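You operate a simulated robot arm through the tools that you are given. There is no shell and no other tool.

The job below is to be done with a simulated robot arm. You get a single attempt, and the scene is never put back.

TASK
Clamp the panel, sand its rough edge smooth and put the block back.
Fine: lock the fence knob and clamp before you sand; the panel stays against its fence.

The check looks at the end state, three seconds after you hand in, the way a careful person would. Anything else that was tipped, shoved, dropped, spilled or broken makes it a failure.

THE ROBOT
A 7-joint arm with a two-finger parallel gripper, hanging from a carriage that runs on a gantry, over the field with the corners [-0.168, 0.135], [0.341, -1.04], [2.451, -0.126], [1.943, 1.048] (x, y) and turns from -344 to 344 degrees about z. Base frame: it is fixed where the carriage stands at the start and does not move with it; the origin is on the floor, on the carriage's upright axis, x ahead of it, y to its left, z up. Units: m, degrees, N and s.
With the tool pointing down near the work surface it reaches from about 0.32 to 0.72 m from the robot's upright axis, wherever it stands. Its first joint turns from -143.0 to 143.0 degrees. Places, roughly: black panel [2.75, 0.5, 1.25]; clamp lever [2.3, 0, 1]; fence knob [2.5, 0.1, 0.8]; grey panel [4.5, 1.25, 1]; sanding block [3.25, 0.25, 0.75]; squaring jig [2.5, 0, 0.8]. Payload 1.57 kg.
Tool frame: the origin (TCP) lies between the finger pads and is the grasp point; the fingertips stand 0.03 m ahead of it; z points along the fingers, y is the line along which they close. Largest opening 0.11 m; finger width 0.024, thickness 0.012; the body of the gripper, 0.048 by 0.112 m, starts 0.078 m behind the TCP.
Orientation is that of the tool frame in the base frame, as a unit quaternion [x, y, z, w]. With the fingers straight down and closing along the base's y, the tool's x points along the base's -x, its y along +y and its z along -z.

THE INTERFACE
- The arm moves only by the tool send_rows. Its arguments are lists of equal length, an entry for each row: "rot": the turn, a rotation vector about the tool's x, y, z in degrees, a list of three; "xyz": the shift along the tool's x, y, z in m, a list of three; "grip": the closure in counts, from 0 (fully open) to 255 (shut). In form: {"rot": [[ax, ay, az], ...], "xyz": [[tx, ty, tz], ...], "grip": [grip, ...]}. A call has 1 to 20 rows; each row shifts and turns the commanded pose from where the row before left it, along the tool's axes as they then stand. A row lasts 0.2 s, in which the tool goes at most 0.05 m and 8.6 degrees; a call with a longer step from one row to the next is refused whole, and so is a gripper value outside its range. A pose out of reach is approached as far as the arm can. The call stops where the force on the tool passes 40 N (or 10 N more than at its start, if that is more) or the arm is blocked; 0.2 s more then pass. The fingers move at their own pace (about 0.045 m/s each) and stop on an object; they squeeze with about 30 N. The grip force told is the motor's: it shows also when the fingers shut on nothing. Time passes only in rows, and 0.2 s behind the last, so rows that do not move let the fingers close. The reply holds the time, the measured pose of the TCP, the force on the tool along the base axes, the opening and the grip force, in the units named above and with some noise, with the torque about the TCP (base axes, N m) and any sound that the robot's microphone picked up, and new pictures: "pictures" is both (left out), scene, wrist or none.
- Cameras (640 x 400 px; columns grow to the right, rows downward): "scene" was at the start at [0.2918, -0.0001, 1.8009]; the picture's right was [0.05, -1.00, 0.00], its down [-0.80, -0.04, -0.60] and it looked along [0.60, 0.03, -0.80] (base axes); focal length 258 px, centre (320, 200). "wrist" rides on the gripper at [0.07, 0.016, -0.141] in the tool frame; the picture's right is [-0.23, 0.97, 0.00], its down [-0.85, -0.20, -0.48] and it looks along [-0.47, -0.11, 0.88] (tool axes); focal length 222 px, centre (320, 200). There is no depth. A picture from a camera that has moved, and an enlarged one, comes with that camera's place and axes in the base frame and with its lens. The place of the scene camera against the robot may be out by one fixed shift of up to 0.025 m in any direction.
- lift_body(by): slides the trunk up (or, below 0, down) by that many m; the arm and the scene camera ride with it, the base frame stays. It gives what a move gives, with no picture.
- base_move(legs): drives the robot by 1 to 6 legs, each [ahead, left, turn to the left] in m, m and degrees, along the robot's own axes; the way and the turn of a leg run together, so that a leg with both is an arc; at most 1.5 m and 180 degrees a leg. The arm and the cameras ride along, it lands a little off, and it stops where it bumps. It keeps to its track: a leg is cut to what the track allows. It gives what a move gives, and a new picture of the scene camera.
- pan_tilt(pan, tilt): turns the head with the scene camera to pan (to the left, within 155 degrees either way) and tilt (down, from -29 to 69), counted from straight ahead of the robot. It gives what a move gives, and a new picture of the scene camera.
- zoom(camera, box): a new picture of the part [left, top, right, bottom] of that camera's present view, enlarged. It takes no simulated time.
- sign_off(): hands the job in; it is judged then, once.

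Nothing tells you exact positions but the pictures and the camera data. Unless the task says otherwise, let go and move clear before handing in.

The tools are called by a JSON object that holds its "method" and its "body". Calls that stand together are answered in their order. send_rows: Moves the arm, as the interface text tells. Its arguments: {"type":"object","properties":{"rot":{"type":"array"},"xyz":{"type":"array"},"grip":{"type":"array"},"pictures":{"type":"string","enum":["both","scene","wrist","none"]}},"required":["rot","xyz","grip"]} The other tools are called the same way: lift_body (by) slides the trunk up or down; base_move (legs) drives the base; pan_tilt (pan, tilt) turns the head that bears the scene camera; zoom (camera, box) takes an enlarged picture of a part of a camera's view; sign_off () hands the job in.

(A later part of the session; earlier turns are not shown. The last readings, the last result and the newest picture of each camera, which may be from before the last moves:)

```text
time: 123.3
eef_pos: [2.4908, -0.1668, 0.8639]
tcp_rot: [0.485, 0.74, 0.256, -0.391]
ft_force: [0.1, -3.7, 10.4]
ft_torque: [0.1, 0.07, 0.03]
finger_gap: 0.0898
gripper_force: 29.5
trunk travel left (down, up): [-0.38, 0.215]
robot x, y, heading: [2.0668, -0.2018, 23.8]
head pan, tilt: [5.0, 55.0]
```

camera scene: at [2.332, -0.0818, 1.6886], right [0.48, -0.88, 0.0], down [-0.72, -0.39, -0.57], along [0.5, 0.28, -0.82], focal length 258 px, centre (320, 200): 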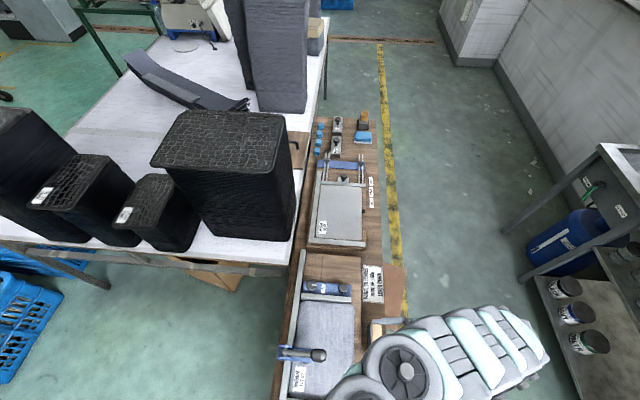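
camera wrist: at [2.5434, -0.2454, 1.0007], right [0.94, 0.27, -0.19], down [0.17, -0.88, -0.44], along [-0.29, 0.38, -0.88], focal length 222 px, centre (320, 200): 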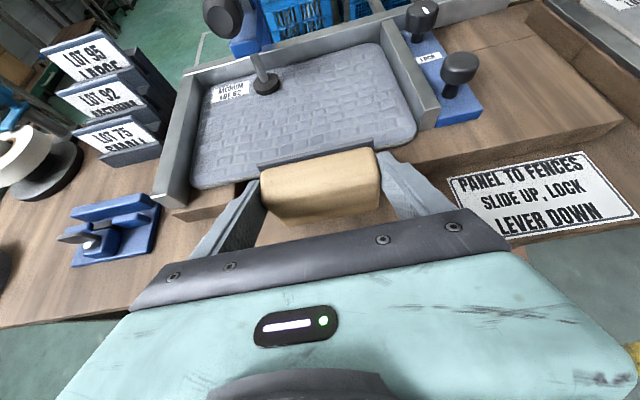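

{"method": "send_rows", "body": {"rot": [[0, 0, 0]], "xyz": [[0, 0, 0]], "grip": [255], "pictures": "both"}}

{"method": "zoom", "body": {"camera": "wrist", "box": [160, 60, 480, 260]}}

{"method": "zoom", "body": {"camera": "scene", "box": [270, 260, 430, 400]}}

```text
time: 123.7
eef_pos: [2.4912, -0.1654, 0.8648]
tcp_rot: [0.485, 0.739, 0.256, -0.39]
ft_force: [-1.2, -4.7, 13.0]
ft_torque: [0.24, 0.07, 0.03]
finger_gap: 0.0896
gripper_force: 29.7
trunk travel left (down, up): [-0.38, 0.215]
robot x, y, heading: [2.0708, -0.1999, 23.6]
head pan, tilt: [5.0, 55.0]
camera scene: at [2.3323, -0.0821, 1.6888], right [0.48, -0.88, 0.0], down [-0.72, -0.39, -0.57], along [0.5, 0.27, -0.82], focal length 258 px, centre (320, 200)
camera wrist: at [2.537, -0.2304, 1.001], right [0.94, 0.27, -0.19], down [0.17, -0.88, -0.44], along [-0.28, 0.38, -0.88], focal length 222 px, centre (320, 200)
```

scene: 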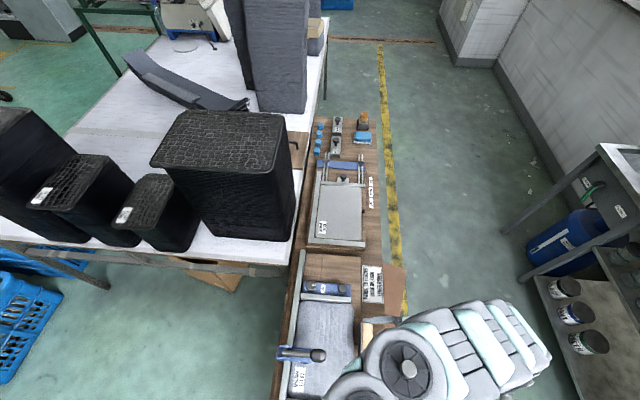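
wrist: 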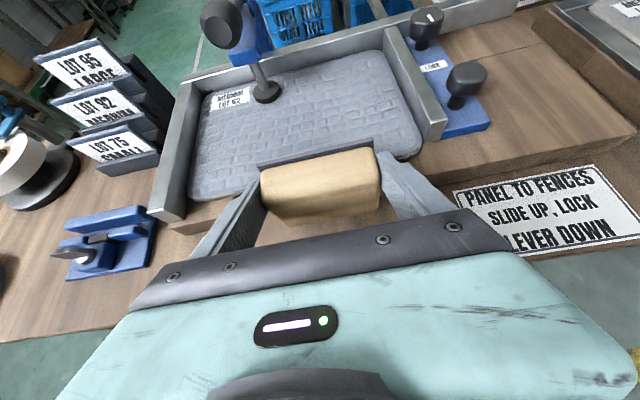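

```text
2.00 times, centred on (320, 160) of wrist
camera zoom: at [2.537, -0.2304, 1.001], right [0.94, 0.27, -0.19], down [0.17, -0.88, -0.44], along [-0.28, 0.38, -0.88], focal length 444 px, centre (320, 280)
```

zoom: 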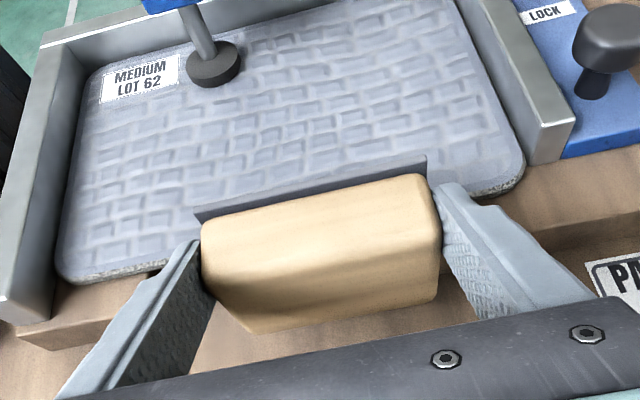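

```text
2.86 times, centred on (350, 330) of scene
camera zoom: at [2.3323, -0.0821, 1.6888], right [0.48, -0.88, 0.0], down [-0.72, -0.39, -0.57], along [0.5, 0.27, -0.82], focal length 737 px, centre (234, -171)
```

zoom: 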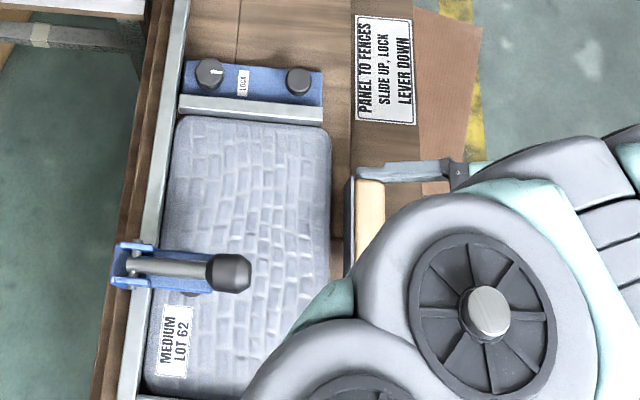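

The sole's bottom edge is just resting on the base board, 2 cm from the panel. I'll raise another 6 mm and continue inward.

{"method": "send_rows", "body": {"rot": [[0, 0, 0], [0, 0, 0], [0, 0, 0], [0, 0, 0], [0, 0, 0]], "xyz": [[0.005, 0, -0.0034], [0.0028, 0, 0.0041], [0.0028, 0, 0.0041], [0, 0, 0], [0, 0, 0]], "grip": [255, 255, 255, 255, 255], "pictures": "none"}}

{"method": "send_rows", "body": {"rot": [[0, 0, 0], [0, 0, 0], [0, 0, 0]], "xyz": [[0.0022, 0, 0.0033], [0, 0, 0], [0, 0, 0]], "grip": [255, 255, 255], "pictures": "scene"}}

{"method": "zoom", "body": {"camera": "scene", "box": [320, 290, 400, 360]}}

```text
time: 124.9
eef_pos: [2.4867, -0.1565, 0.8704]
tcp_rot: [0.484, 0.739, 0.257, -0.391]
ft_force: [-0.8, -0.6, -0.6]
ft_torque: [-0.04, 0.0, 0.0]
finger_gap: 0.0895
gripper_force: 30.1
trunk travel left (down, up): [-0.38, 0.215]
robot x, y, heading: [2.0716, -0.2044, 23.4]
head pan, tilt: [5.0, 55.0]
```

```text
time: 125.7
eef_pos: [2.485, -0.1528, 0.8698]
tcp_rot: [0.485, 0.739, 0.256, -0.391]
ft_force: [0.7, -2.4, -0.4]
ft_torque: [-0.13, -0.11, -0.14]
finger_gap: 0.0895
gripper_force: 29.7
trunk travel left (down, up): [-0.38, 0.215]
robot x, y, heading: [2.0688, -0.2013, 23.7]
head pan, tilt: [5.0, 55.0]
camera scene: at [2.3322, -0.082, 1.6886], right [0.48, -0.88, 0.0], down [-0.72, -0.39, -0.57], along [0.5, 0.28, -0.82], focal length 258 px, centre (320, 200)
```

scene: 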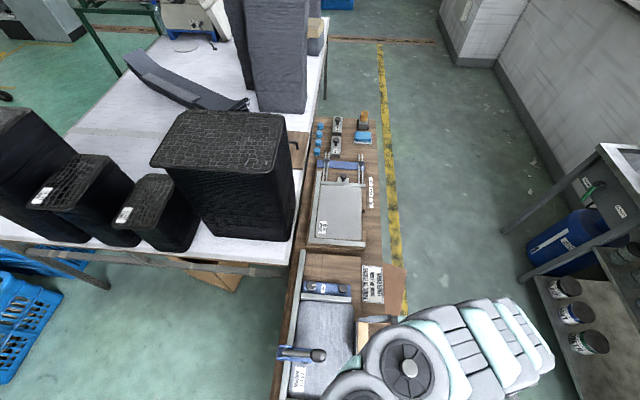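

```text
5.71 times, centred on (360, 325) of scene
camera zoom: at [2.3322, -0.082, 1.6886], right [0.48, -0.88, 0.0], down [-0.72, -0.39, -0.57], along [0.5, 0.28, -0.82], focal length 1474 px, centre (91, -514)
```

zoom: 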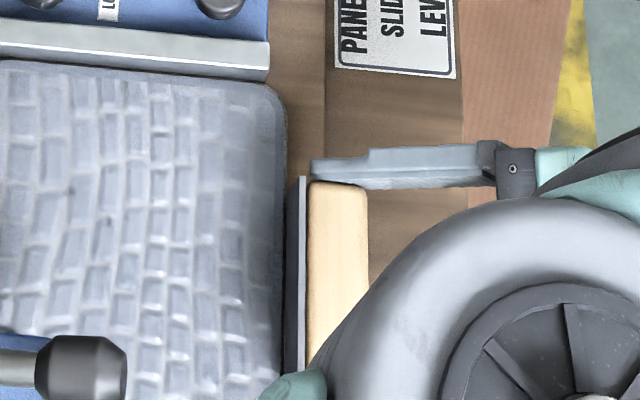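

First touch at the edge: about 2.5 N, with the sole parallel to it. I'll press lightly and make a first stroke toward the far end and back.

{"method": "send_rows", "body": {"rot": [[0, 0, 0], [0, 0, 0], [0, 0, 0], [0, 0, 0], [0, 0, 0], [0, 0, 0], [0, 0, 0], [0, 0, 0], [0, 0, 0], [0, 0, 0]], "xyz": [[0.0011, 0, 0.0017], [0, 0.015, 0], [0, 0.02, 0], [0, 0.02, 0], [0, 0.02, 0], [0, -0.015, 0], [0, -0.02, 0], [0, -0.02, 0], [0, -0.02, 0], [0, 0, 0]], "grip": [255, 255, 255, 255, 255, 255, 255, 255, 255, 255], "pictures": "both"}}

{"method": "zoom", "body": {"camera": "wrist", "box": [160, 60, 480, 260]}}

```text
time: 127.9
eef_pos: [2.4835, -0.1525, 0.8695]
tcp_rot: [0.484, 0.74, 0.256, -0.39]
ft_force: [5.1, -8.4, 1.1]
ft_torque: [-0.37, -0.31, 0.1]
finger_gap: 0.0896
gripper_force: 30.8
trunk travel left (down, up): [-0.38, 0.215]
robot x, y, heading: [2.0682, -0.1986, 24.0]
head pan, tilt: [5.0, 55.0]
camera scene: at [2.3326, -0.0825, 1.6887], right [0.48, -0.88, 0.0], down [-0.72, -0.39, -0.57], along [0.5, 0.27, -0.82], focal length 258 px, centre (320, 200)
camera wrist: at [2.5301, -0.2171, 1.0067], right [0.94, 0.27, -0.19], down [0.17, -0.88, -0.44], along [-0.28, 0.38, -0.88], focal length 222 px, centre (320, 200)
```

scene: 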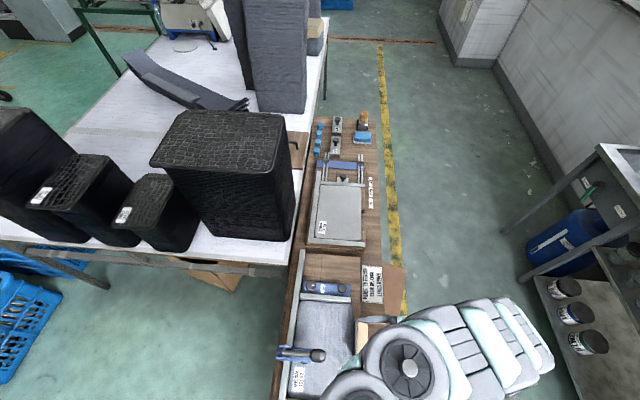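
wrist: 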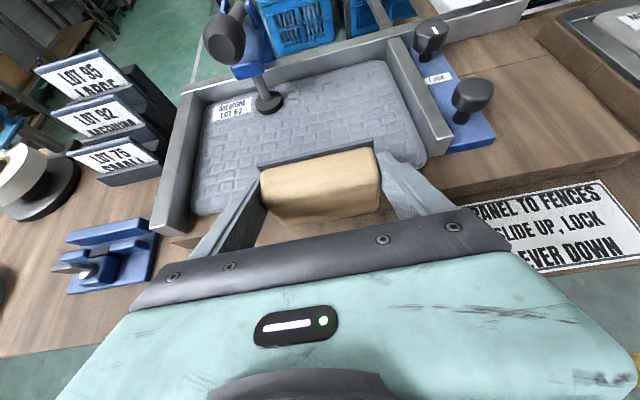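

```text
2.00 times, centred on (320, 160) of wrist
camera zoom: at [2.5301, -0.2171, 1.0067], right [0.94, 0.27, -0.19], down [0.17, -0.88, -0.44], along [-0.28, 0.38, -0.88], focal length 444 px, centre (320, 280)
```

zoom: 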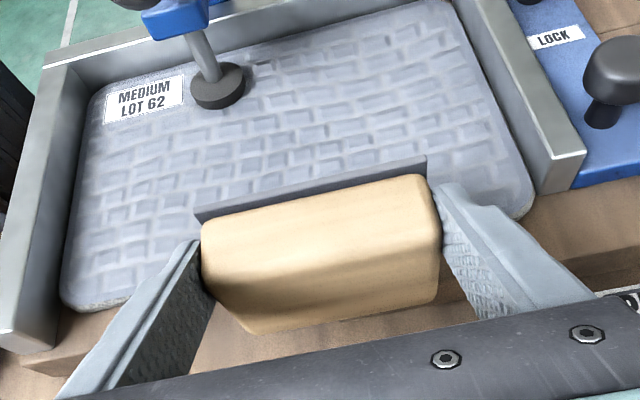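

The press force is about 10 N and steady. Now full strokes over the whole edge.

{"method": "send_rows", "body": {"rot": [[0, 0, 0], [0, 0, 0], [0, 0, 0], [0, 0, 0], [0, 0, 0], [0, 0, 0], [0, 0, 0], [0, 0, 0], [0, 0, 0], [0, 0, 0], [0, 0, 0], [0, 0, 0], [0, 0, 0], [0, 0, 0], [0, 0, 0]], "xyz": [[0, -0.02, 0], [0, -0.02, 0], [0, -0.02, 0], [0, -0.015, 0], [0, 0.02, 0], [0, 0.02, 0], [0, 0.02, 0], [0, 0.02, 0], [0, 0.02, 0], [0, 0.02, 0], [0, 0.02, 0], [0, -0.02, 0], [0, -0.02, 0], [0, -0.02, 0], [0, 0, 0]], "grip": [255, 255, 255, 255, 255, 255, 255, 255, 255, 255, 255, 255, 255, 255, 255], "pictures": "wrist"}}

```text
time: 131.1
eef_pos: [2.4895, -0.1497, 0.8705]
tcp_rot: [0.484, 0.74, 0.255, -0.39]
ft_force: [3.3, -4.3, 0.7]
ft_torque: [-0.26, -0.22, -0.04]
finger_gap: 0.0896
gripper_force: 30.0
trunk travel left (down, up): [-0.38, 0.215]
robot x, y, heading: [2.0701, -0.2009, 23.9]
head pan, tilt: [5.0, 55.0]
camera wrist: at [2.5357, -0.2143, 1.0076], right [0.94, 0.27, -0.19], down [0.17, -0.88, -0.44], along [-0.28, 0.38, -0.88], focal length 222 px, centre (320, 200)
```

wrist: 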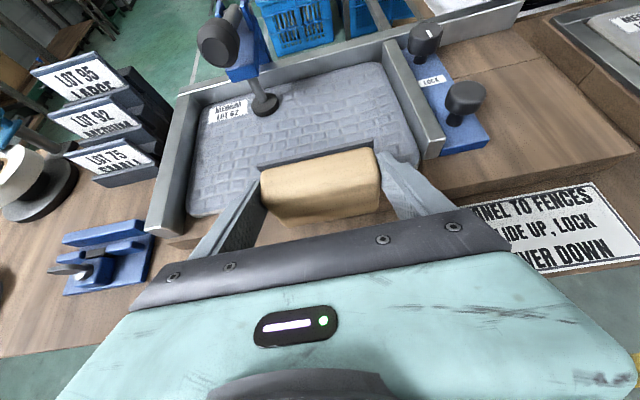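

{"method": "zoom", "body": {"camera": "wrist", "box": [180, 180, 260, 230]}}

{"method": "zoom", "body": {"camera": "wrist", "box": [370, 120, 450, 180]}}

```text
8.00 times, centred on (220, 205) of wrist
camera zoom: at [2.5357, -0.2143, 1.0076], right [0.94, 0.27, -0.19], down [0.17, -0.88, -0.44], along [-0.28, 0.38, -0.88], focal length 1777 px, centre (1120, 160)
```

zoom: 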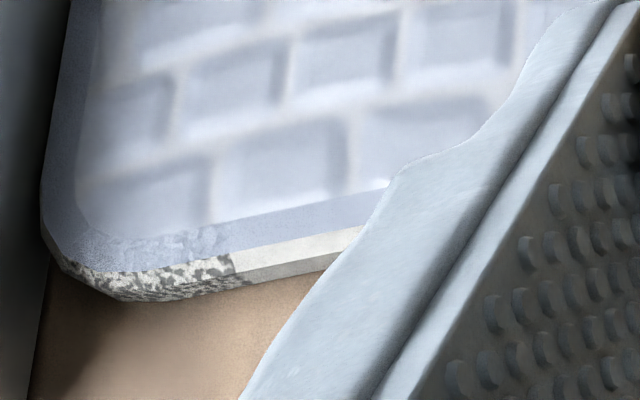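

```text
6.67 times, centred on (410, 150) of wrist
camera zoom: at [2.5357, -0.2143, 1.0076], right [0.94, 0.27, -0.19], down [0.17, -0.88, -0.44], along [-0.28, 0.38, -0.88], focal length 1481 px, centre (-280, 533)
```

zoom: 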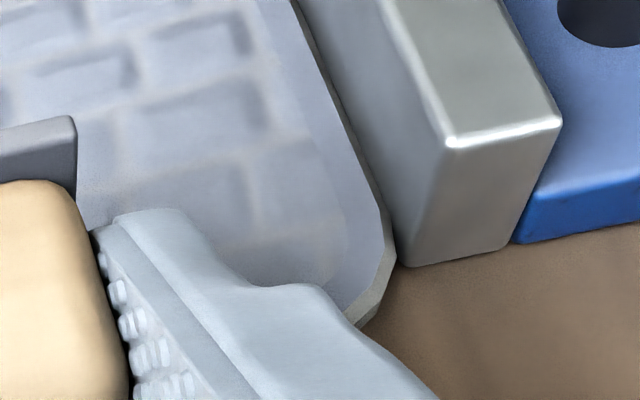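

The sanded stretch has turned visibly smooth and pale; only a short piece near the near-end corner is still speckled. I'll stroke further toward that end in small steps, mindful of the rail, with a 4 mm lift to clear it.

{"method": "send_rows", "body": {"rot": [[0, 0, 0], [0, 0, 0], [0, 0, 0], [0, 0, 0], [0, 0, 0], [0, 0, 0], [0, 0, 0], [0, 0, 0], [0, 0, 0]], "xyz": [[0.0035, -0.02, -0.002], [0, -0.02, 0], [0, -0.02, 0], [0, -0.02, 0], [0, -0.004, 0], [0, -0.004, 0], [0, -0.004, 0], [0, -0.003, 0], [0, 0, 0]], "grip": [255, 255, 255, 255, 255, 255, 255, 255, 255], "pictures": "wrist"}}

{"method": "zoom", "body": {"camera": "wrist", "box": [160, 150, 320, 250]}}

```text
time: 133.1
eef_pos: [2.4052, -0.1892, 0.8701]
tcp_rot: [0.483, 0.74, 0.255, -0.392]
ft_force: [0.3, 0.3, -0.4]
ft_torque: [0.01, 0.02, 0.01]
finger_gap: 0.0898
gripper_force: 30.2
out of reach, approached as far as the arm can: row 5, 8
trunk travel left (down, up): [-0.38, 0.215]
robot x, y, heading: [2.0671, -0.1996, 23.6]
head pan, tilt: [5.0, 55.0]
camera wrist: at [2.4517, -0.2541, 1.0062], right [0.94, 0.27, -0.19], down [0.17, -0.88, -0.44], along [-0.29, 0.38, -0.88], focal length 222 px, centre (320, 200)
```

wrist: 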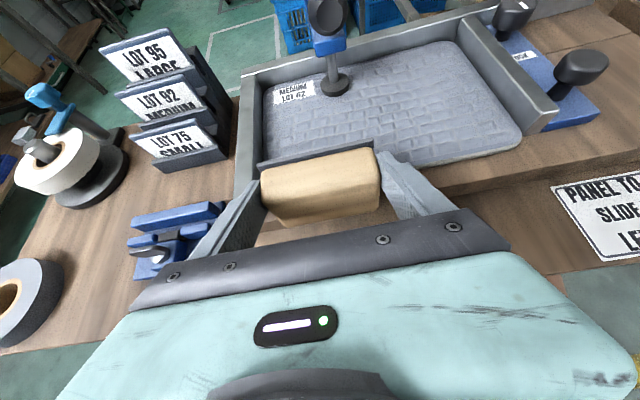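

```text
4.00 times, centred on (240, 200) of wrist
camera zoom: at [2.4517, -0.2541, 1.0062], right [0.94, 0.27, -0.19], down [0.17, -0.88, -0.44], along [-0.29, 0.38, -0.88], focal length 888 px, centre (640, 200)
```

zoom: 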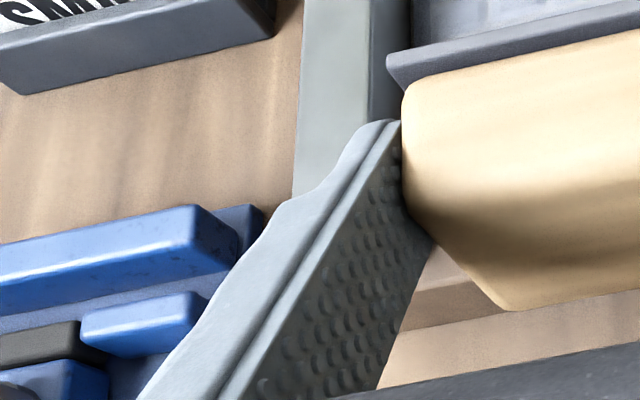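

I'm near the corner but no longer pressing. I'll press in slightly and make short strokes here.

{"method": "send_rows", "body": {"rot": [[0, 0, 0], [0, 0, 0], [0, 0, 0], [0, 0, 0], [0, 0, 0], [0, 0, 0], [0, 0, 0], [0, 0, 0]], "xyz": [[0.0022, 0, 0.0033], [0, 0, 0], [0, 0.012, 0], [0, 0.012, 0], [0, -0.012, 0], [0, -0.012, 0], [0, 0, 0], [0, 0, 0]], "grip": [255, 255, 255, 255, 255, 255, 255, 255], "pictures": "wrist"}}

```text
time: 134.9
eef_pos: [2.4049, -0.1872, 0.8672]
tcp_rot: [0.484, 0.739, 0.256, -0.392]
ft_force: [0.2, -1.6, -0.9]
ft_torque: [-0.09, -0.01, -0.02]
finger_gap: 0.0892
gripper_force: 30.1
trunk travel left (down, up): [-0.38, 0.215]
robot x, y, heading: [2.0691, -0.1999, 23.7]
head pan, tilt: [5.0, 55.0]
camera wrist: at [2.4512, -0.2521, 1.0044], right [0.94, 0.27, -0.19], down [0.17, -0.88, -0.44], along [-0.29, 0.38, -0.88], focal length 222 px, centre (320, 200)
```

wrist: 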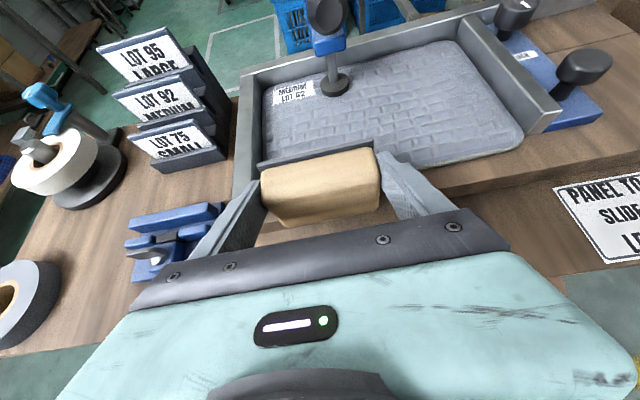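

{"method": "send_rows", "body": {"rot": [[0, 0, 0], [0, 0, 0], [0, 0, 0], [0, 0, 0], [0, 0, 0], [0, 0, 0], [0, 0, 0], [0, 0, 0], [0, 0, 0], [0, 0, 0], [0, 0, 0], [0, 0, 0]], "xyz": [[0.0017, 0, 0.0025], [0, -0.003, 0], [0, 0.012, 0], [0, 0.012, 0], [0, -0.012, 0], [0, -0.012, 0], [0, 0.012, 0], [0, 0.012, 0], [0, -0.012, 0], [0, -0.012, 0], [0, 0, 0], [0, 0, 0]], "grip": [255, 255, 255, 255, 255, 255, 255, 255, 255, 255, 255, 255], "pictures": "none"}}

{"method": "send_rows", "body": {"rot": [[0, 0, 0], [0, 0, 0], [0, 0, 0], [0, 0, 0], [0, 0, 0]], "xyz": [[0, 0.02, 0], [0, 0.02, 0], [0, 0.02, 0], [0, 0.02, 0], [0, 0, 0]], "grip": [255, 255, 255, 255, 255], "pictures": "wrist"}}

{"method": "zoom", "body": {"camera": "wrist", "box": [180, 180, 260, 230]}}

```text
time: 137.5
eef_pos: [2.4033, -0.1859, 0.8661]
tcp_rot: [0.484, 0.739, 0.256, -0.392]
ft_force: [2.2, -3.5, -0.6]
ft_torque: [-0.21, -0.11, -0.18]
finger_gap: 0.0893
gripper_force: 29.9
out of reach, approached as far as the arm can: row 1
trunk travel left (down, up): [-0.38, 0.215]
robot x, y, heading: [2.0687, -0.2032, 23.7]
head pan, tilt: [5.0, 55.0]
```

```text
time: 138.7
eef_pos: [2.4755, -0.1546, 0.8675]
tcp_rot: [0.485, 0.74, 0.256, -0.39]
ft_force: [2.6, -8.7, 0.8]
ft_torque: [-0.48, -0.05, 0.11]
finger_gap: 0.0897
gripper_force: 29.5
trunk travel left (down, up): [-0.38, 0.215]
robot x, y, heading: [2.0695, -0.1997, 23.9]
head pan, tilt: [5.0, 55.0]
camera wrist: at [2.5221, -0.2199, 1.004], right [0.94, 0.27, -0.19], down [0.17, -0.88, -0.44], along [-0.28, 0.38, -0.88], focal length 222 px, centre (320, 200)
```

wrist: 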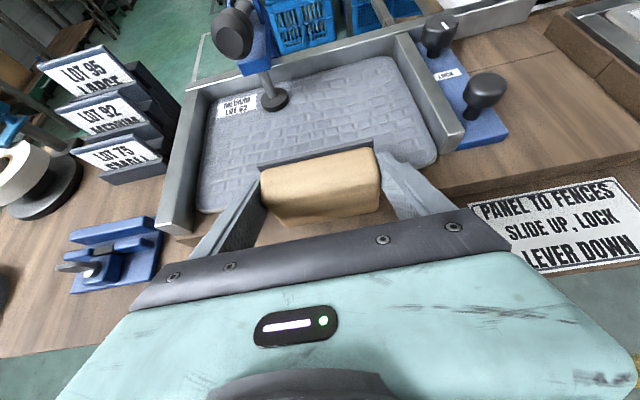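

```text
8.00 times, centred on (220, 205) of wrist
camera zoom: at [2.5221, -0.2199, 1.004], right [0.94, 0.27, -0.19], down [0.17, -0.88, -0.44], along [-0.28, 0.38, -0.88], focal length 1777 px, centre (1120, 160)
```

zoom: 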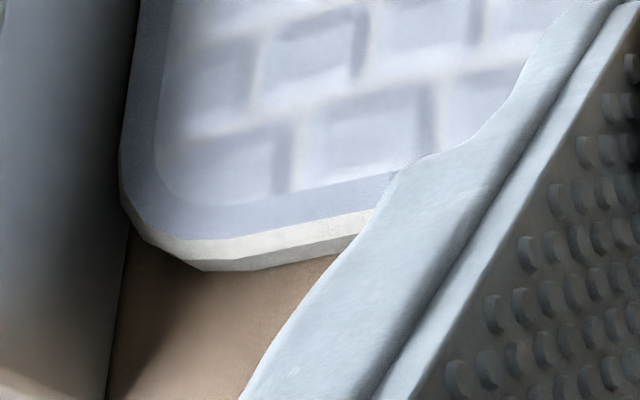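

The near corner is smooth too. A couple more full strokes for good measure, then I'll back off and inspect the whole edge.

{"method": "send_rows", "body": {"rot": [[0, 0, 0], [0, 0, 0], [0, 0, 0], [0, 0, 0], [0, 0, 0], [0, 0, 0], [0, 0, 0], [0, 0, 0], [0, 0, 0], [0, 0, 0], [0, 0, 0], [0, 0, 0], [0, 0, 0], [0, 0, 0], [0, 0, 0], [0, 0, 0], [0, 0, 0], [0, 0, 0], [0, 0, 0]], "xyz": [[0, 0.02, 0], [0, 0.02, 0], [0, 0.02, 0], [0, 0.02, 0], [0, 0.02, 0], [0, -0.02, 0], [0, -0.02, 0], [0, -0.02, 0], [0, -0.02, 0], [0, -0.02, 0], [0, -0.02, 0], [0, -0.02, 0], [0, -0.02, 0], [0, 0.02, 0], [0, 0.02, 0], [0, 0.02, 0], [0, 0.02, 0], [0, 0.02, 0], [0, 0, 0]], "grip": [255, 255, 255, 255, 255, 255, 255, 255, 255, 255, 255, 255, 255, 255, 255, 255, 255, 255, 255], "pictures": "none"}}

{"method": "send_rows", "body": {"rot": [[0, 0, 0], [0, 0, 0], [0, 0, 0], [0, 0, 0], [0, 0, 0]], "xyz": [[-0.0112, 0, -0.0165], [-0.0112, 0, -0.0165], [0.0124, 0, -0.0084], [0.0165, 0, -0.0112], [0, 0, 0]], "grip": [255, 255, 255, 255, 255], "pictures": "both"}}

{"method": "zoom", "body": {"camera": "wrist", "box": [160, 60, 480, 260]}}

{"method": "zoom", "body": {"camera": "scene", "box": [270, 260, 430, 400]}}

```text
time: 142.7
eef_pos: [2.5117, -0.1393, 0.867]
tcp_rot: [0.485, 0.74, 0.255, -0.39]
ft_force: [3.5, -13.3, -4.1]
ft_torque: [-0.75, -0.14, 0.17]
finger_gap: 0.0895
gripper_force: 29.4
trunk travel left (down, up): [-0.38, 0.215]
robot x, y, heading: [2.0708, -0.2009, 23.9]
head pan, tilt: [5.0, 55.0]
```

```text
time: 143.9
eef_pos: [2.5265, -0.174, 0.9021]
tcp_rot: [0.485, 0.74, 0.256, -0.39]
ft_force: [0.4, -0.3, -1.7]
ft_torque: [-0.04, -0.01, -0.04]
finger_gap: 0.0894
gripper_force: 30.5
trunk travel left (down, up): [-0.38, 0.215]
robot x, y, heading: [2.0676, -0.2023, 24.0]
head pan, tilt: [5.0, 55.0]
camera scene: at [2.3321, -0.0818, 1.6886], right [0.48, -0.88, 0.0], down [-0.72, -0.39, -0.57], along [0.5, 0.28, -0.82], focal length 258 px, centre (320, 200)
camera wrist: at [2.5736, -0.2382, 1.0384], right [0.94, 0.27, -0.19], down [0.17, -0.88, -0.44], along [-0.28, 0.38, -0.88], focal length 222 px, centre (320, 200)
```

scene: 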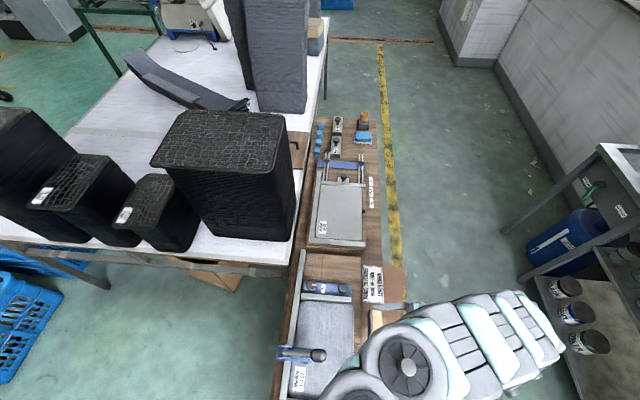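
wrist: 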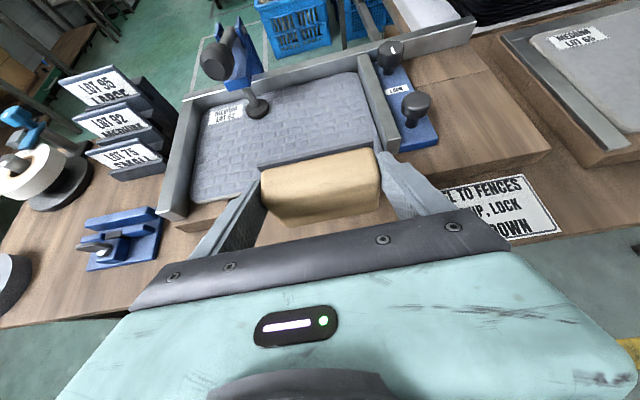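

```text
2.00 times, centred on (320, 160) of wrist
camera zoom: at [2.5736, -0.2382, 1.0384], right [0.94, 0.27, -0.19], down [0.17, -0.88, -0.44], along [-0.28, 0.38, -0.88], focal length 444 px, centre (320, 280)
```

zoom: 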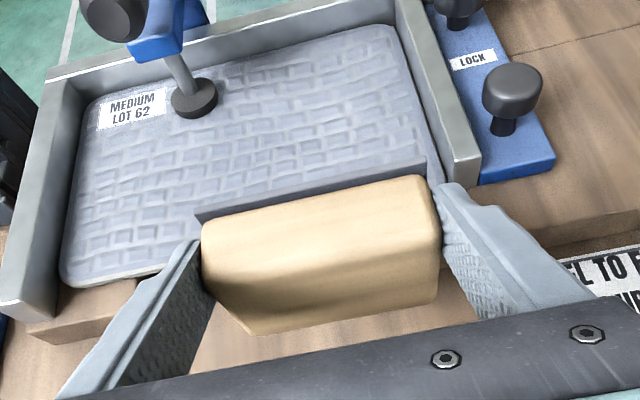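

```text
2.86 times, centred on (350, 330) of scene
camera zoom: at [2.3321, -0.0818, 1.6886], right [0.48, -0.88, 0.0], down [-0.72, -0.39, -0.57], along [0.5, 0.28, -0.82], focal length 737 px, centre (234, -171)
```

zoom: 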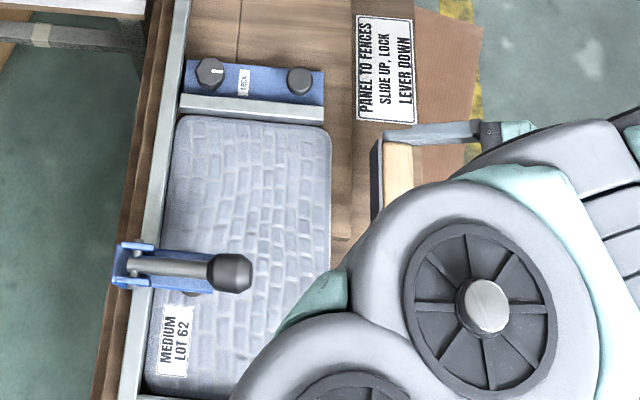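

{"method": "zoom", "body": {"camera": "scene", "box": [295, 265, 360, 315]}}

{"method": "zoom", "body": {"camera": "wrist", "box": [350, 20, 450, 160]}}

{"method": "zoom", "body": {"camera": "wrist", "box": [170, 130, 270, 230]}}

```text
8.00 times, centred on (328, 290) of scene
camera zoom: at [2.3321, -0.0818, 1.6886], right [0.48, -0.88, 0.0], down [-0.72, -0.39, -0.57], along [0.5, 0.28, -0.82], focal length 2063 px, centre (260, -520)
```

zoom: 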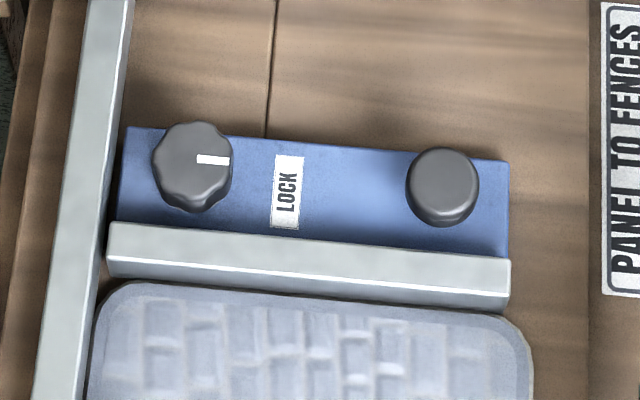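

```text
2.86 times, centred on (400, 90) of wrist
camera zoom: at [2.5736, -0.2382, 1.0384], right [0.94, 0.27, -0.19], down [0.17, -0.88, -0.44], along [-0.28, 0.38, -0.88], focal length 635 px, centre (91, 514)
```

zoom: 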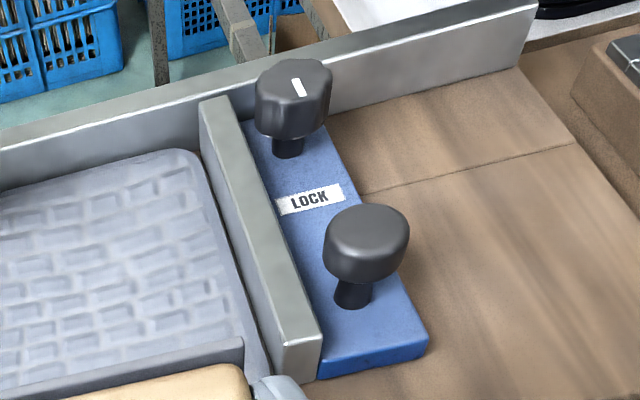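

```text
4.00 times, centred on (220, 180) of wrist
camera zoom: at [2.5736, -0.2382, 1.0384], right [0.94, 0.27, -0.19], down [0.17, -0.88, -0.44], along [-0.28, 0.38, -0.88], focal length 888 px, centre (720, 280)
```

zoom: 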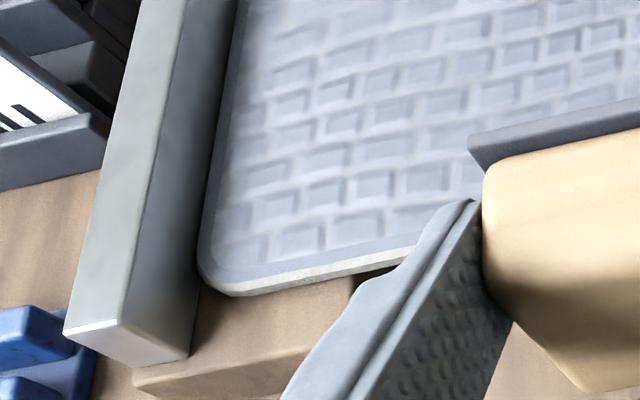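

The pointer is on LOCK, the fence is flush and the near corner is smooth. I'll lift away and look at the full length of the edge.

{"method": "send_rows", "body": {"rot": [[0, 0, 0], [0, 0, 0], [0, 0, 0], [0, 0, 0], [0, 0, 0], [0, 0, 0]], "xyz": [[0.0025, 0.01, -0.0394], [0.0025, 0.01, -0.0394], [0.025, 0.02, -0.017], [0.025, 0.02, -0.017], [0.025, 0.02, -0.017], [0, 0, 0]], "grip": [255, 255, 255, 255, 255, 255], "pictures": "wrist"}}

{"method": "zoom", "body": {"camera": "wrist", "box": [160, 60, 480, 260]}}

```text
time: 145.3
eef_pos: [2.6233, -0.2, 1.0417]
tcp_rot: [0.485, 0.74, 0.256, -0.391]
ft_force: [0.8, -0.9, -0.9]
ft_torque: [-0.02, 0.03, 0.02]
finger_gap: 0.0894
gripper_force: 30.3
trunk travel left (down, up): [-0.38, 0.215]
robot x, y, heading: [2.0693, -0.2005, 23.9]
head pan, tilt: [5.0, 55.0]
camera wrist: at [2.6694, -0.2647, 1.1789], right [0.94, 0.27, -0.19], down [0.17, -0.88, -0.44], along [-0.28, 0.38, -0.88], focal length 222 px, centre (320, 200)
```

wrist: 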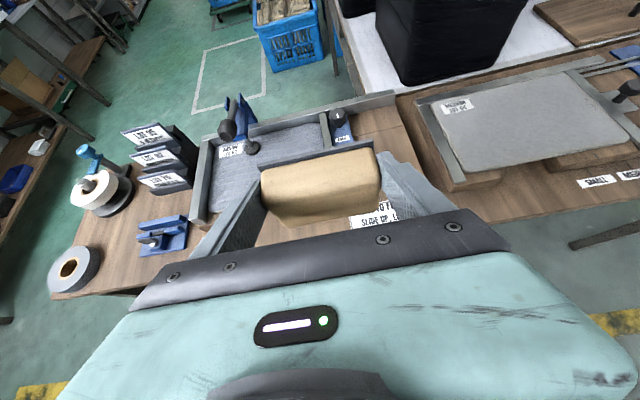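

```text
2.00 times, centred on (320, 160) of wrist
camera zoom: at [2.6694, -0.2647, 1.1789], right [0.94, 0.27, -0.19], down [0.17, -0.88, -0.44], along [-0.28, 0.38, -0.88], focal length 444 px, centre (320, 280)
```

zoom: 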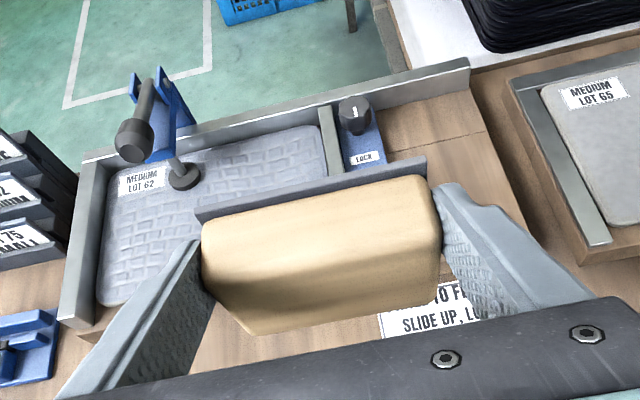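

{"method": "send_rows", "body": {"rot": [[0, 0, 0], [0, 0, 0], [0, 0, 0], [0, 0, 0], [0, 0, 0]], "xyz": [[0, 0.04, 0], [0, 0.04, 0], [0, 0.04, 0], [0, 0.04, 0], [0, 0, 0]], "grip": [255, 255, 255, 255, 255], "pictures": "both"}}

{"method": "zoom", "body": {"camera": "wrist", "box": [80, 100, 280, 240]}}

{"method": "zoom", "body": {"camera": "scene", "box": [290, 290, 380, 400]}}

```text
time: 146.5
eef_pos: [2.7067, -0.1639, 1.0409]
tcp_rot: [0.485, 0.739, 0.258, -0.39]
ft_force: [-0.3, 0.1, -0.6]
ft_torque: [-0.04, 0.01, 0.02]
finger_gap: 0.0894
gripper_force: 30.1
out of reach, approached as far as the arm can: row 3, 4
trunk travel left (down, up): [-0.38, 0.215]
robot x, y, heading: [2.0701, -0.1988, 23.6]
head pan, tilt: [5.0, 55.0]
camera scene: at [2.3321, -0.0819, 1.6886], right [0.48, -0.88, 0.0], down [-0.72, -0.39, -0.57], along [0.5, 0.28, -0.82], focal length 258 px, centre (320, 200)
camera wrist: at [2.7531, -0.2291, 1.1784], right [0.94, 0.27, -0.19], down [0.17, -0.88, -0.44], along [-0.28, 0.38, -0.88], focal length 222 px, centre (320, 200)
```

scene: 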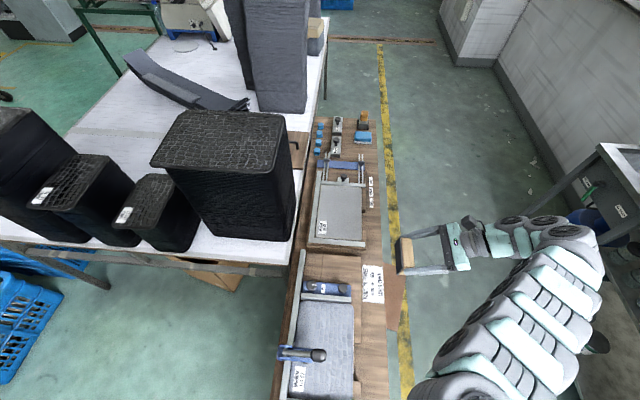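
wrist: 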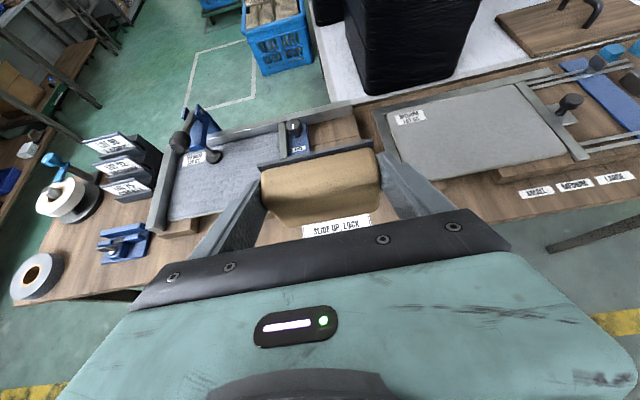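

```text
2.86 times, centred on (180, 170) of wrist
camera zoom: at [2.7531, -0.2291, 1.1784], right [0.94, 0.27, -0.19], down [0.17, -0.88, -0.44], along [-0.28, 0.38, -0.88], focal length 635 px, centre (720, 286)
```

zoom: 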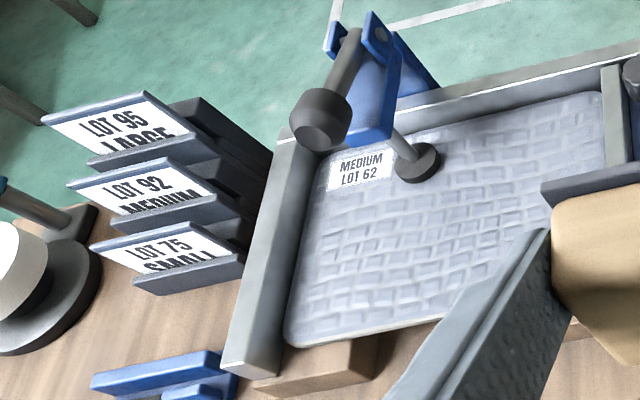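

```text
3.64 times, centred on (335, 345) of scene
camera zoom: at [2.3321, -0.0819, 1.6886], right [0.48, -0.88, 0.0], down [-0.72, -0.39, -0.57], along [0.5, 0.28, -0.82], focal length 938 px, centre (266, -327)
```

zoom: 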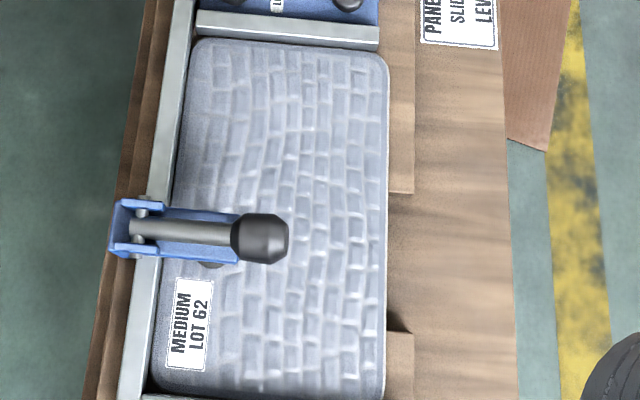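

From above everything is aligned, but the edge face is hidden from here. I'll drive forward 0.15 m so the block no longer blocks the view of it.

{"method": "base_move", "body": {"legs": [[0.15, 0.0, 0]]}}

{"method": "zoom", "body": {"camera": "wrist", "box": [40, 100, 280, 240]}}

{"method": "zoom", "body": {"camera": "wrist", "box": [120, 160, 260, 240]}}

```text
time: 147.8
eef_pos: [2.844, -0.1031, 1.0418]
tcp_rot: [0.484, 0.739, 0.258, -0.391]
ft_force: [0.5, -0.8, -0.7]
ft_torque: [-0.02, -0.01, -0.01]
finger_gap: 0.0893
gripper_force: 29.8
trunk travel left (down, up): [-0.38, 0.215]
robot x, y, heading: [2.2001, -0.1427, 23.6]
head pan, tilt: [5.0, 55.0]
camera scene: at [2.4675, -0.022, 1.6886], right [0.48, -0.88, 0.0], down [-0.72, -0.39, -0.57], along [0.5, 0.28, -0.82], focal length 258 px, centre (320, 200)
```

scene: 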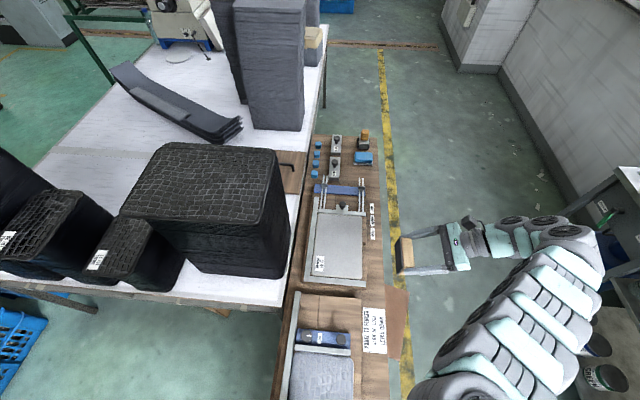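

```text
2.67 times, centred on (160, 170) of wrist
camera zoom: at [2.8887, -0.1689, 1.1785], right [0.94, 0.27, -0.19], down [0.17, -0.88, -0.44], along [-0.28, 0.38, -0.88], focal length 592 px, centre (747, 280)
```

zoom: 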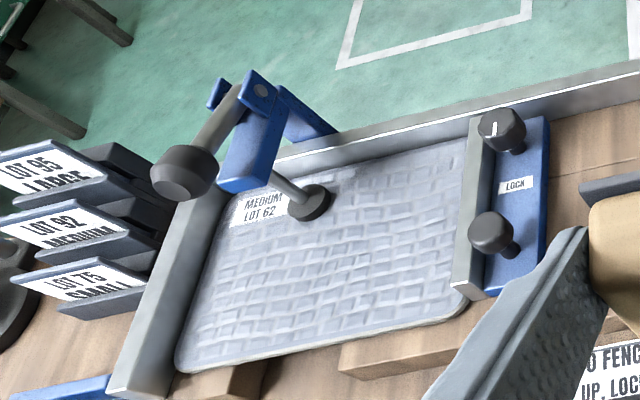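

```text
4.57 times, centred on (190, 200) of wrist
camera zoom: at [2.8887, -0.1689, 1.1785], right [0.94, 0.27, -0.19], down [0.17, -0.88, -0.44], along [-0.28, 0.38, -0.88], focal length 1015 px, centre (914, 200)
```

zoom: 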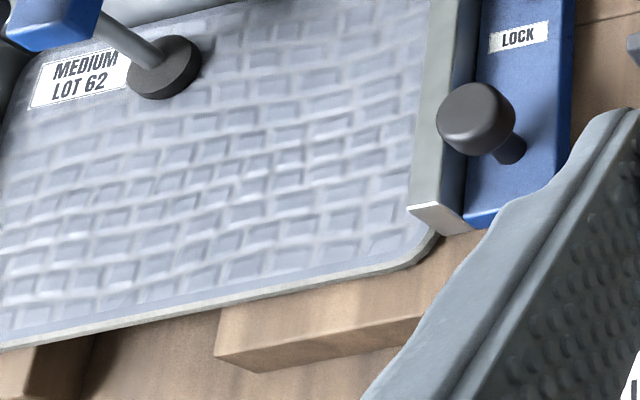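

{"method": "zoom", "body": {"camera": "wrist", "box": [160, 200, 220, 235]}}

{"method": "zoom", "body": {"camera": "wrist", "box": [100, 210, 170, 250]}}

```text
10.67 times, centred on (190, 218) of wrist
camera zoom: at [2.8887, -0.1689, 1.1785], right [0.94, 0.27, -0.19], down [0.17, -0.88, -0.44], along [-0.28, 0.38, -0.88], focal length 2369 px, centre (1707, 13)
```

zoom: 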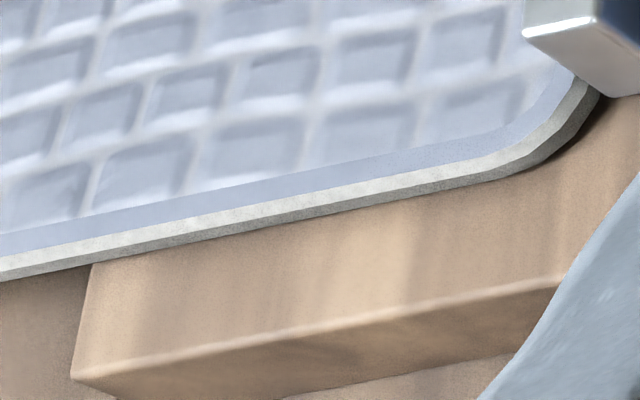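

```text
9.14 times, centred on (135, 230) of wrist
camera zoom: at [2.8887, -0.1689, 1.1785], right [0.94, 0.27, -0.19], down [0.17, -0.88, -0.44], along [-0.28, 0.38, -0.88], focal length 2031 px, centre (2011, -74)
```

zoom: 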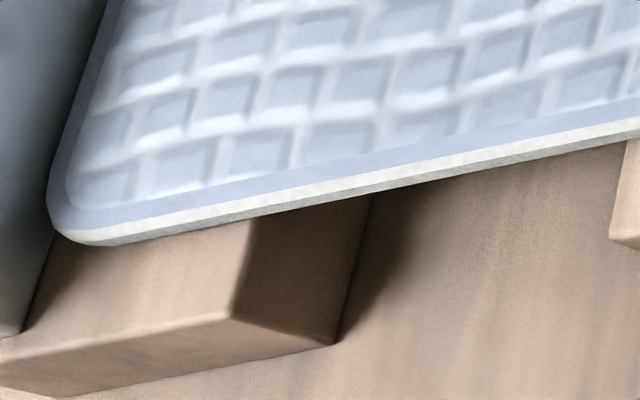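

The whole edge is now smooth from corner to corner. Next I'll return the block: raise the trunk, then undo the pitch and the yaw in free air.

{"method": "lift_body", "body": {"by": 0.1}}

{"method": "send_rows", "body": {"rot": [[0, -8, 0], [0, -8, 0], [0, -8, 0], [0, -8, 0], [0, -8, 0], [0, -8, 0], [0, -7.8, 0], [0, 0, 0]], "xyz": [[0, 0, 0], [0, 0, 0], [0, 0, 0], [0, 0, 0], [0, 0, 0], [0, 0, 0], [0, 0, 0], [0, 0, 0]], "grip": [255, 255, 255, 255, 255, 255, 255, 255], "pictures": "both"}}

```text
time: 149.2
eef_pos: [2.8426, -0.1045, 1.1409]
tcp_rot: [0.484, 0.739, 0.258, -0.392]
ft_force: [-0.1, -0.4, -1.1]
ft_torque: [0.02, -0.03, -0.03]
finger_gap: 0.0894
gripper_force: 29.8
trunk travel left (down, up): [-0.48, 0.115]
robot x, y, heading: [2.2006, -0.1418, 23.7]
head pan, tilt: [5.0, 55.0]
```

```text
time: 151.0
eef_pos: [2.9052, -0.0912, 1.1332]
tcp_rot: [0.548, 0.836, 0.0, 0.001]
ft_force: [-0.3, 0.7, -1.1]
ft_torque: [-0.02, 0.01, -0.03]
finger_gap: 0.0893
gripper_force: 29.7
out of reach, approached as far as the arm can: row 3, 5, 6, 7
trunk travel left (down, up): [-0.48, 0.115]
robot x, y, heading: [2.2054, -0.1412, 23.6]
head pan, tilt: [5.0, 55.0]
camera scene: at [2.4676, -0.022, 1.7886], right [0.48, -0.88, 0.0], down [-0.72, -0.39, -0.57], along [0.5, 0.28, -0.82], focal length 258 px, centre (320, 200)
camera wrist: at [2.8926, -0.0211, 1.2746], right [0.98, 0.18, 0.0], down [0.16, -0.86, 0.48], along [0.09, -0.47, -0.88], focal length 222 px, centre (320, 200)
```

scene: 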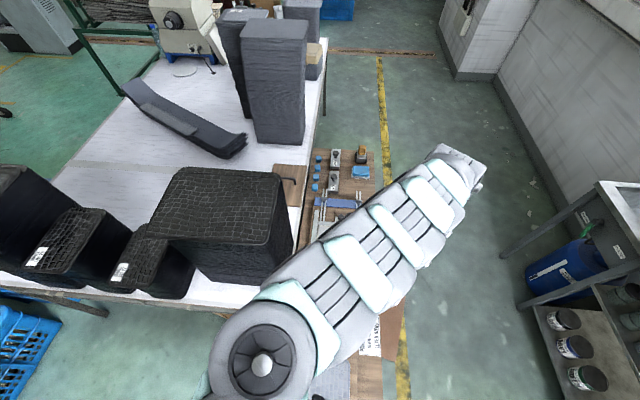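
wrist: 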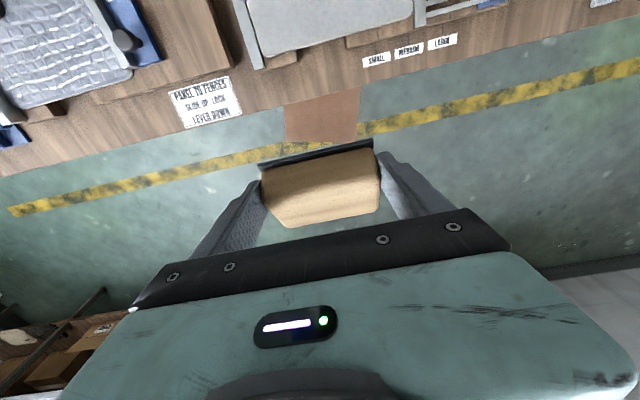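

{"method": "send_rows", "body": {"rot": [[0, 0, -8.2], [0, 0, -8.2], [0, 0, -8.2], [0, 0, -8.2], [0, 0, -8.2], [0, 0, -8.2], [0, 0, -8.2], [0, 0, -8.2], [0, 0, -8.2], [0, 0, -8.2], [0, 0, -8.2], [0, 0, 0]], "xyz": [[0, 0, 0], [0, 0, 0], [0, 0, 0], [0, 0, 0], [0, 0, 0], [0, 0, 0], [0, 0, 0], [0, 0, 0], [0, 0, 0], [0, 0, 0], [0, 0, 0], [0, 0, 0]], "grip": [255, 255, 255, 255, 255, 255, 255, 255, 255, 255, 255, 255], "pictures": "both"}}

```text
time: 153.6
eef_pos: [2.9068, -0.0931, 1.1337]
tcp_rot: [-0.206, 0.978, 0.0, 0.001]
ft_force: [-0.1, 0.9, -0.9]
ft_torque: [-0.02, 0.01, 0.02]
finger_gap: 0.089
gripper_force: 30.4
trunk travel left (down, up): [-0.48, 0.115]
robot x, y, heading: [2.2054, -0.1418, 23.6]
head pan, tilt: [5.0, 55.0]
camera scene: at [2.4676, -0.022, 1.7886], right [0.48, -0.88, 0.0], down [-0.72, -0.39, -0.57], along [0.5, 0.28, -0.82], focal length 258 px, centre (320, 200)
camera wrist: at [2.8351, -0.105, 1.2741], right [-0.19, 0.98, 0.0], down [0.86, 0.16, 0.48], along [0.47, 0.09, -0.88], focal length 222 px, centre (320, 200)
```

scene: 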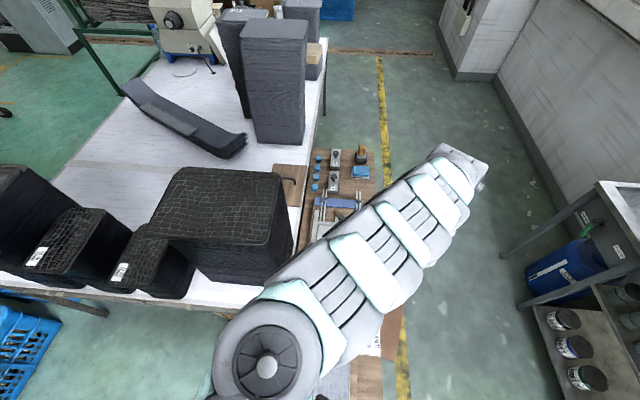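
wrist: 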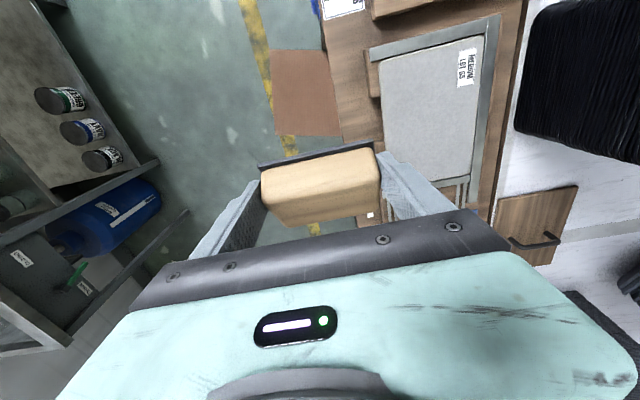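

The tool is back in its forward orientation with the block sole-down. Driving to the end of the track again.

{"method": "base_move", "body": {"legs": [[0.25, -0.042, -0.8]]}}

{"method": "zoom", "body": {"camera": "wrist", "box": [0, 0, 640, 400]}}

```text
time: 155.4
eef_pos: [3.1352, -0.0488, 1.1333]
tcp_rot: [-0.199, 0.98, 0.0, 0.001]
ft_force: [-0.2, -0.3, -0.8]
ft_torque: [0.02, 0.0, 0.01]
finger_gap: 0.0891
gripper_force: 30.2
trunk travel left (down, up): [-0.48, 0.115]
robot x, y, heading: [2.4386, -0.0852, 22.8]
head pan, tilt: [5.0, 55.0]
camera scene: at [2.6987, 0.0276, 1.7886], right [0.47, -0.88, 0.0], down [-0.72, -0.38, -0.57], along [0.51, 0.27, -0.82], focal length 258 px, centre (320, 200)
```

scene: 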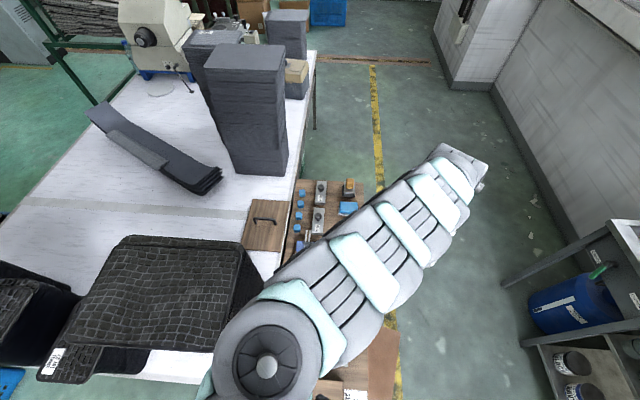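

```text
1.00 times, centred on (320, 200) of wrist (not enlarged: the box is as wide or as high as the picture)
camera zoom: at [3.0649, -0.0605, 1.2741], right [-0.17, 0.99, 0.0], down [0.86, 0.15, 0.48], along [0.47, 0.08, -0.88], focal length 222 px, centre (320, 200)
```

zoom: 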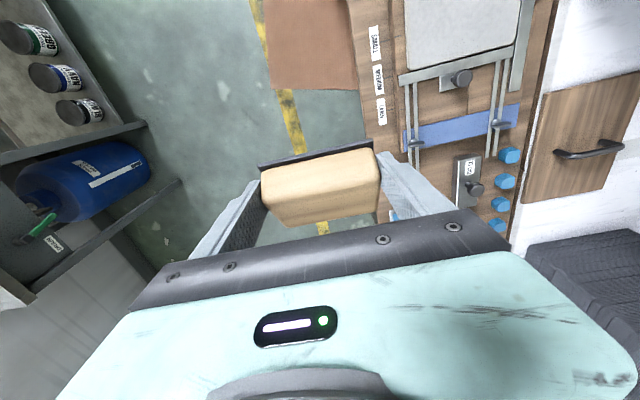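

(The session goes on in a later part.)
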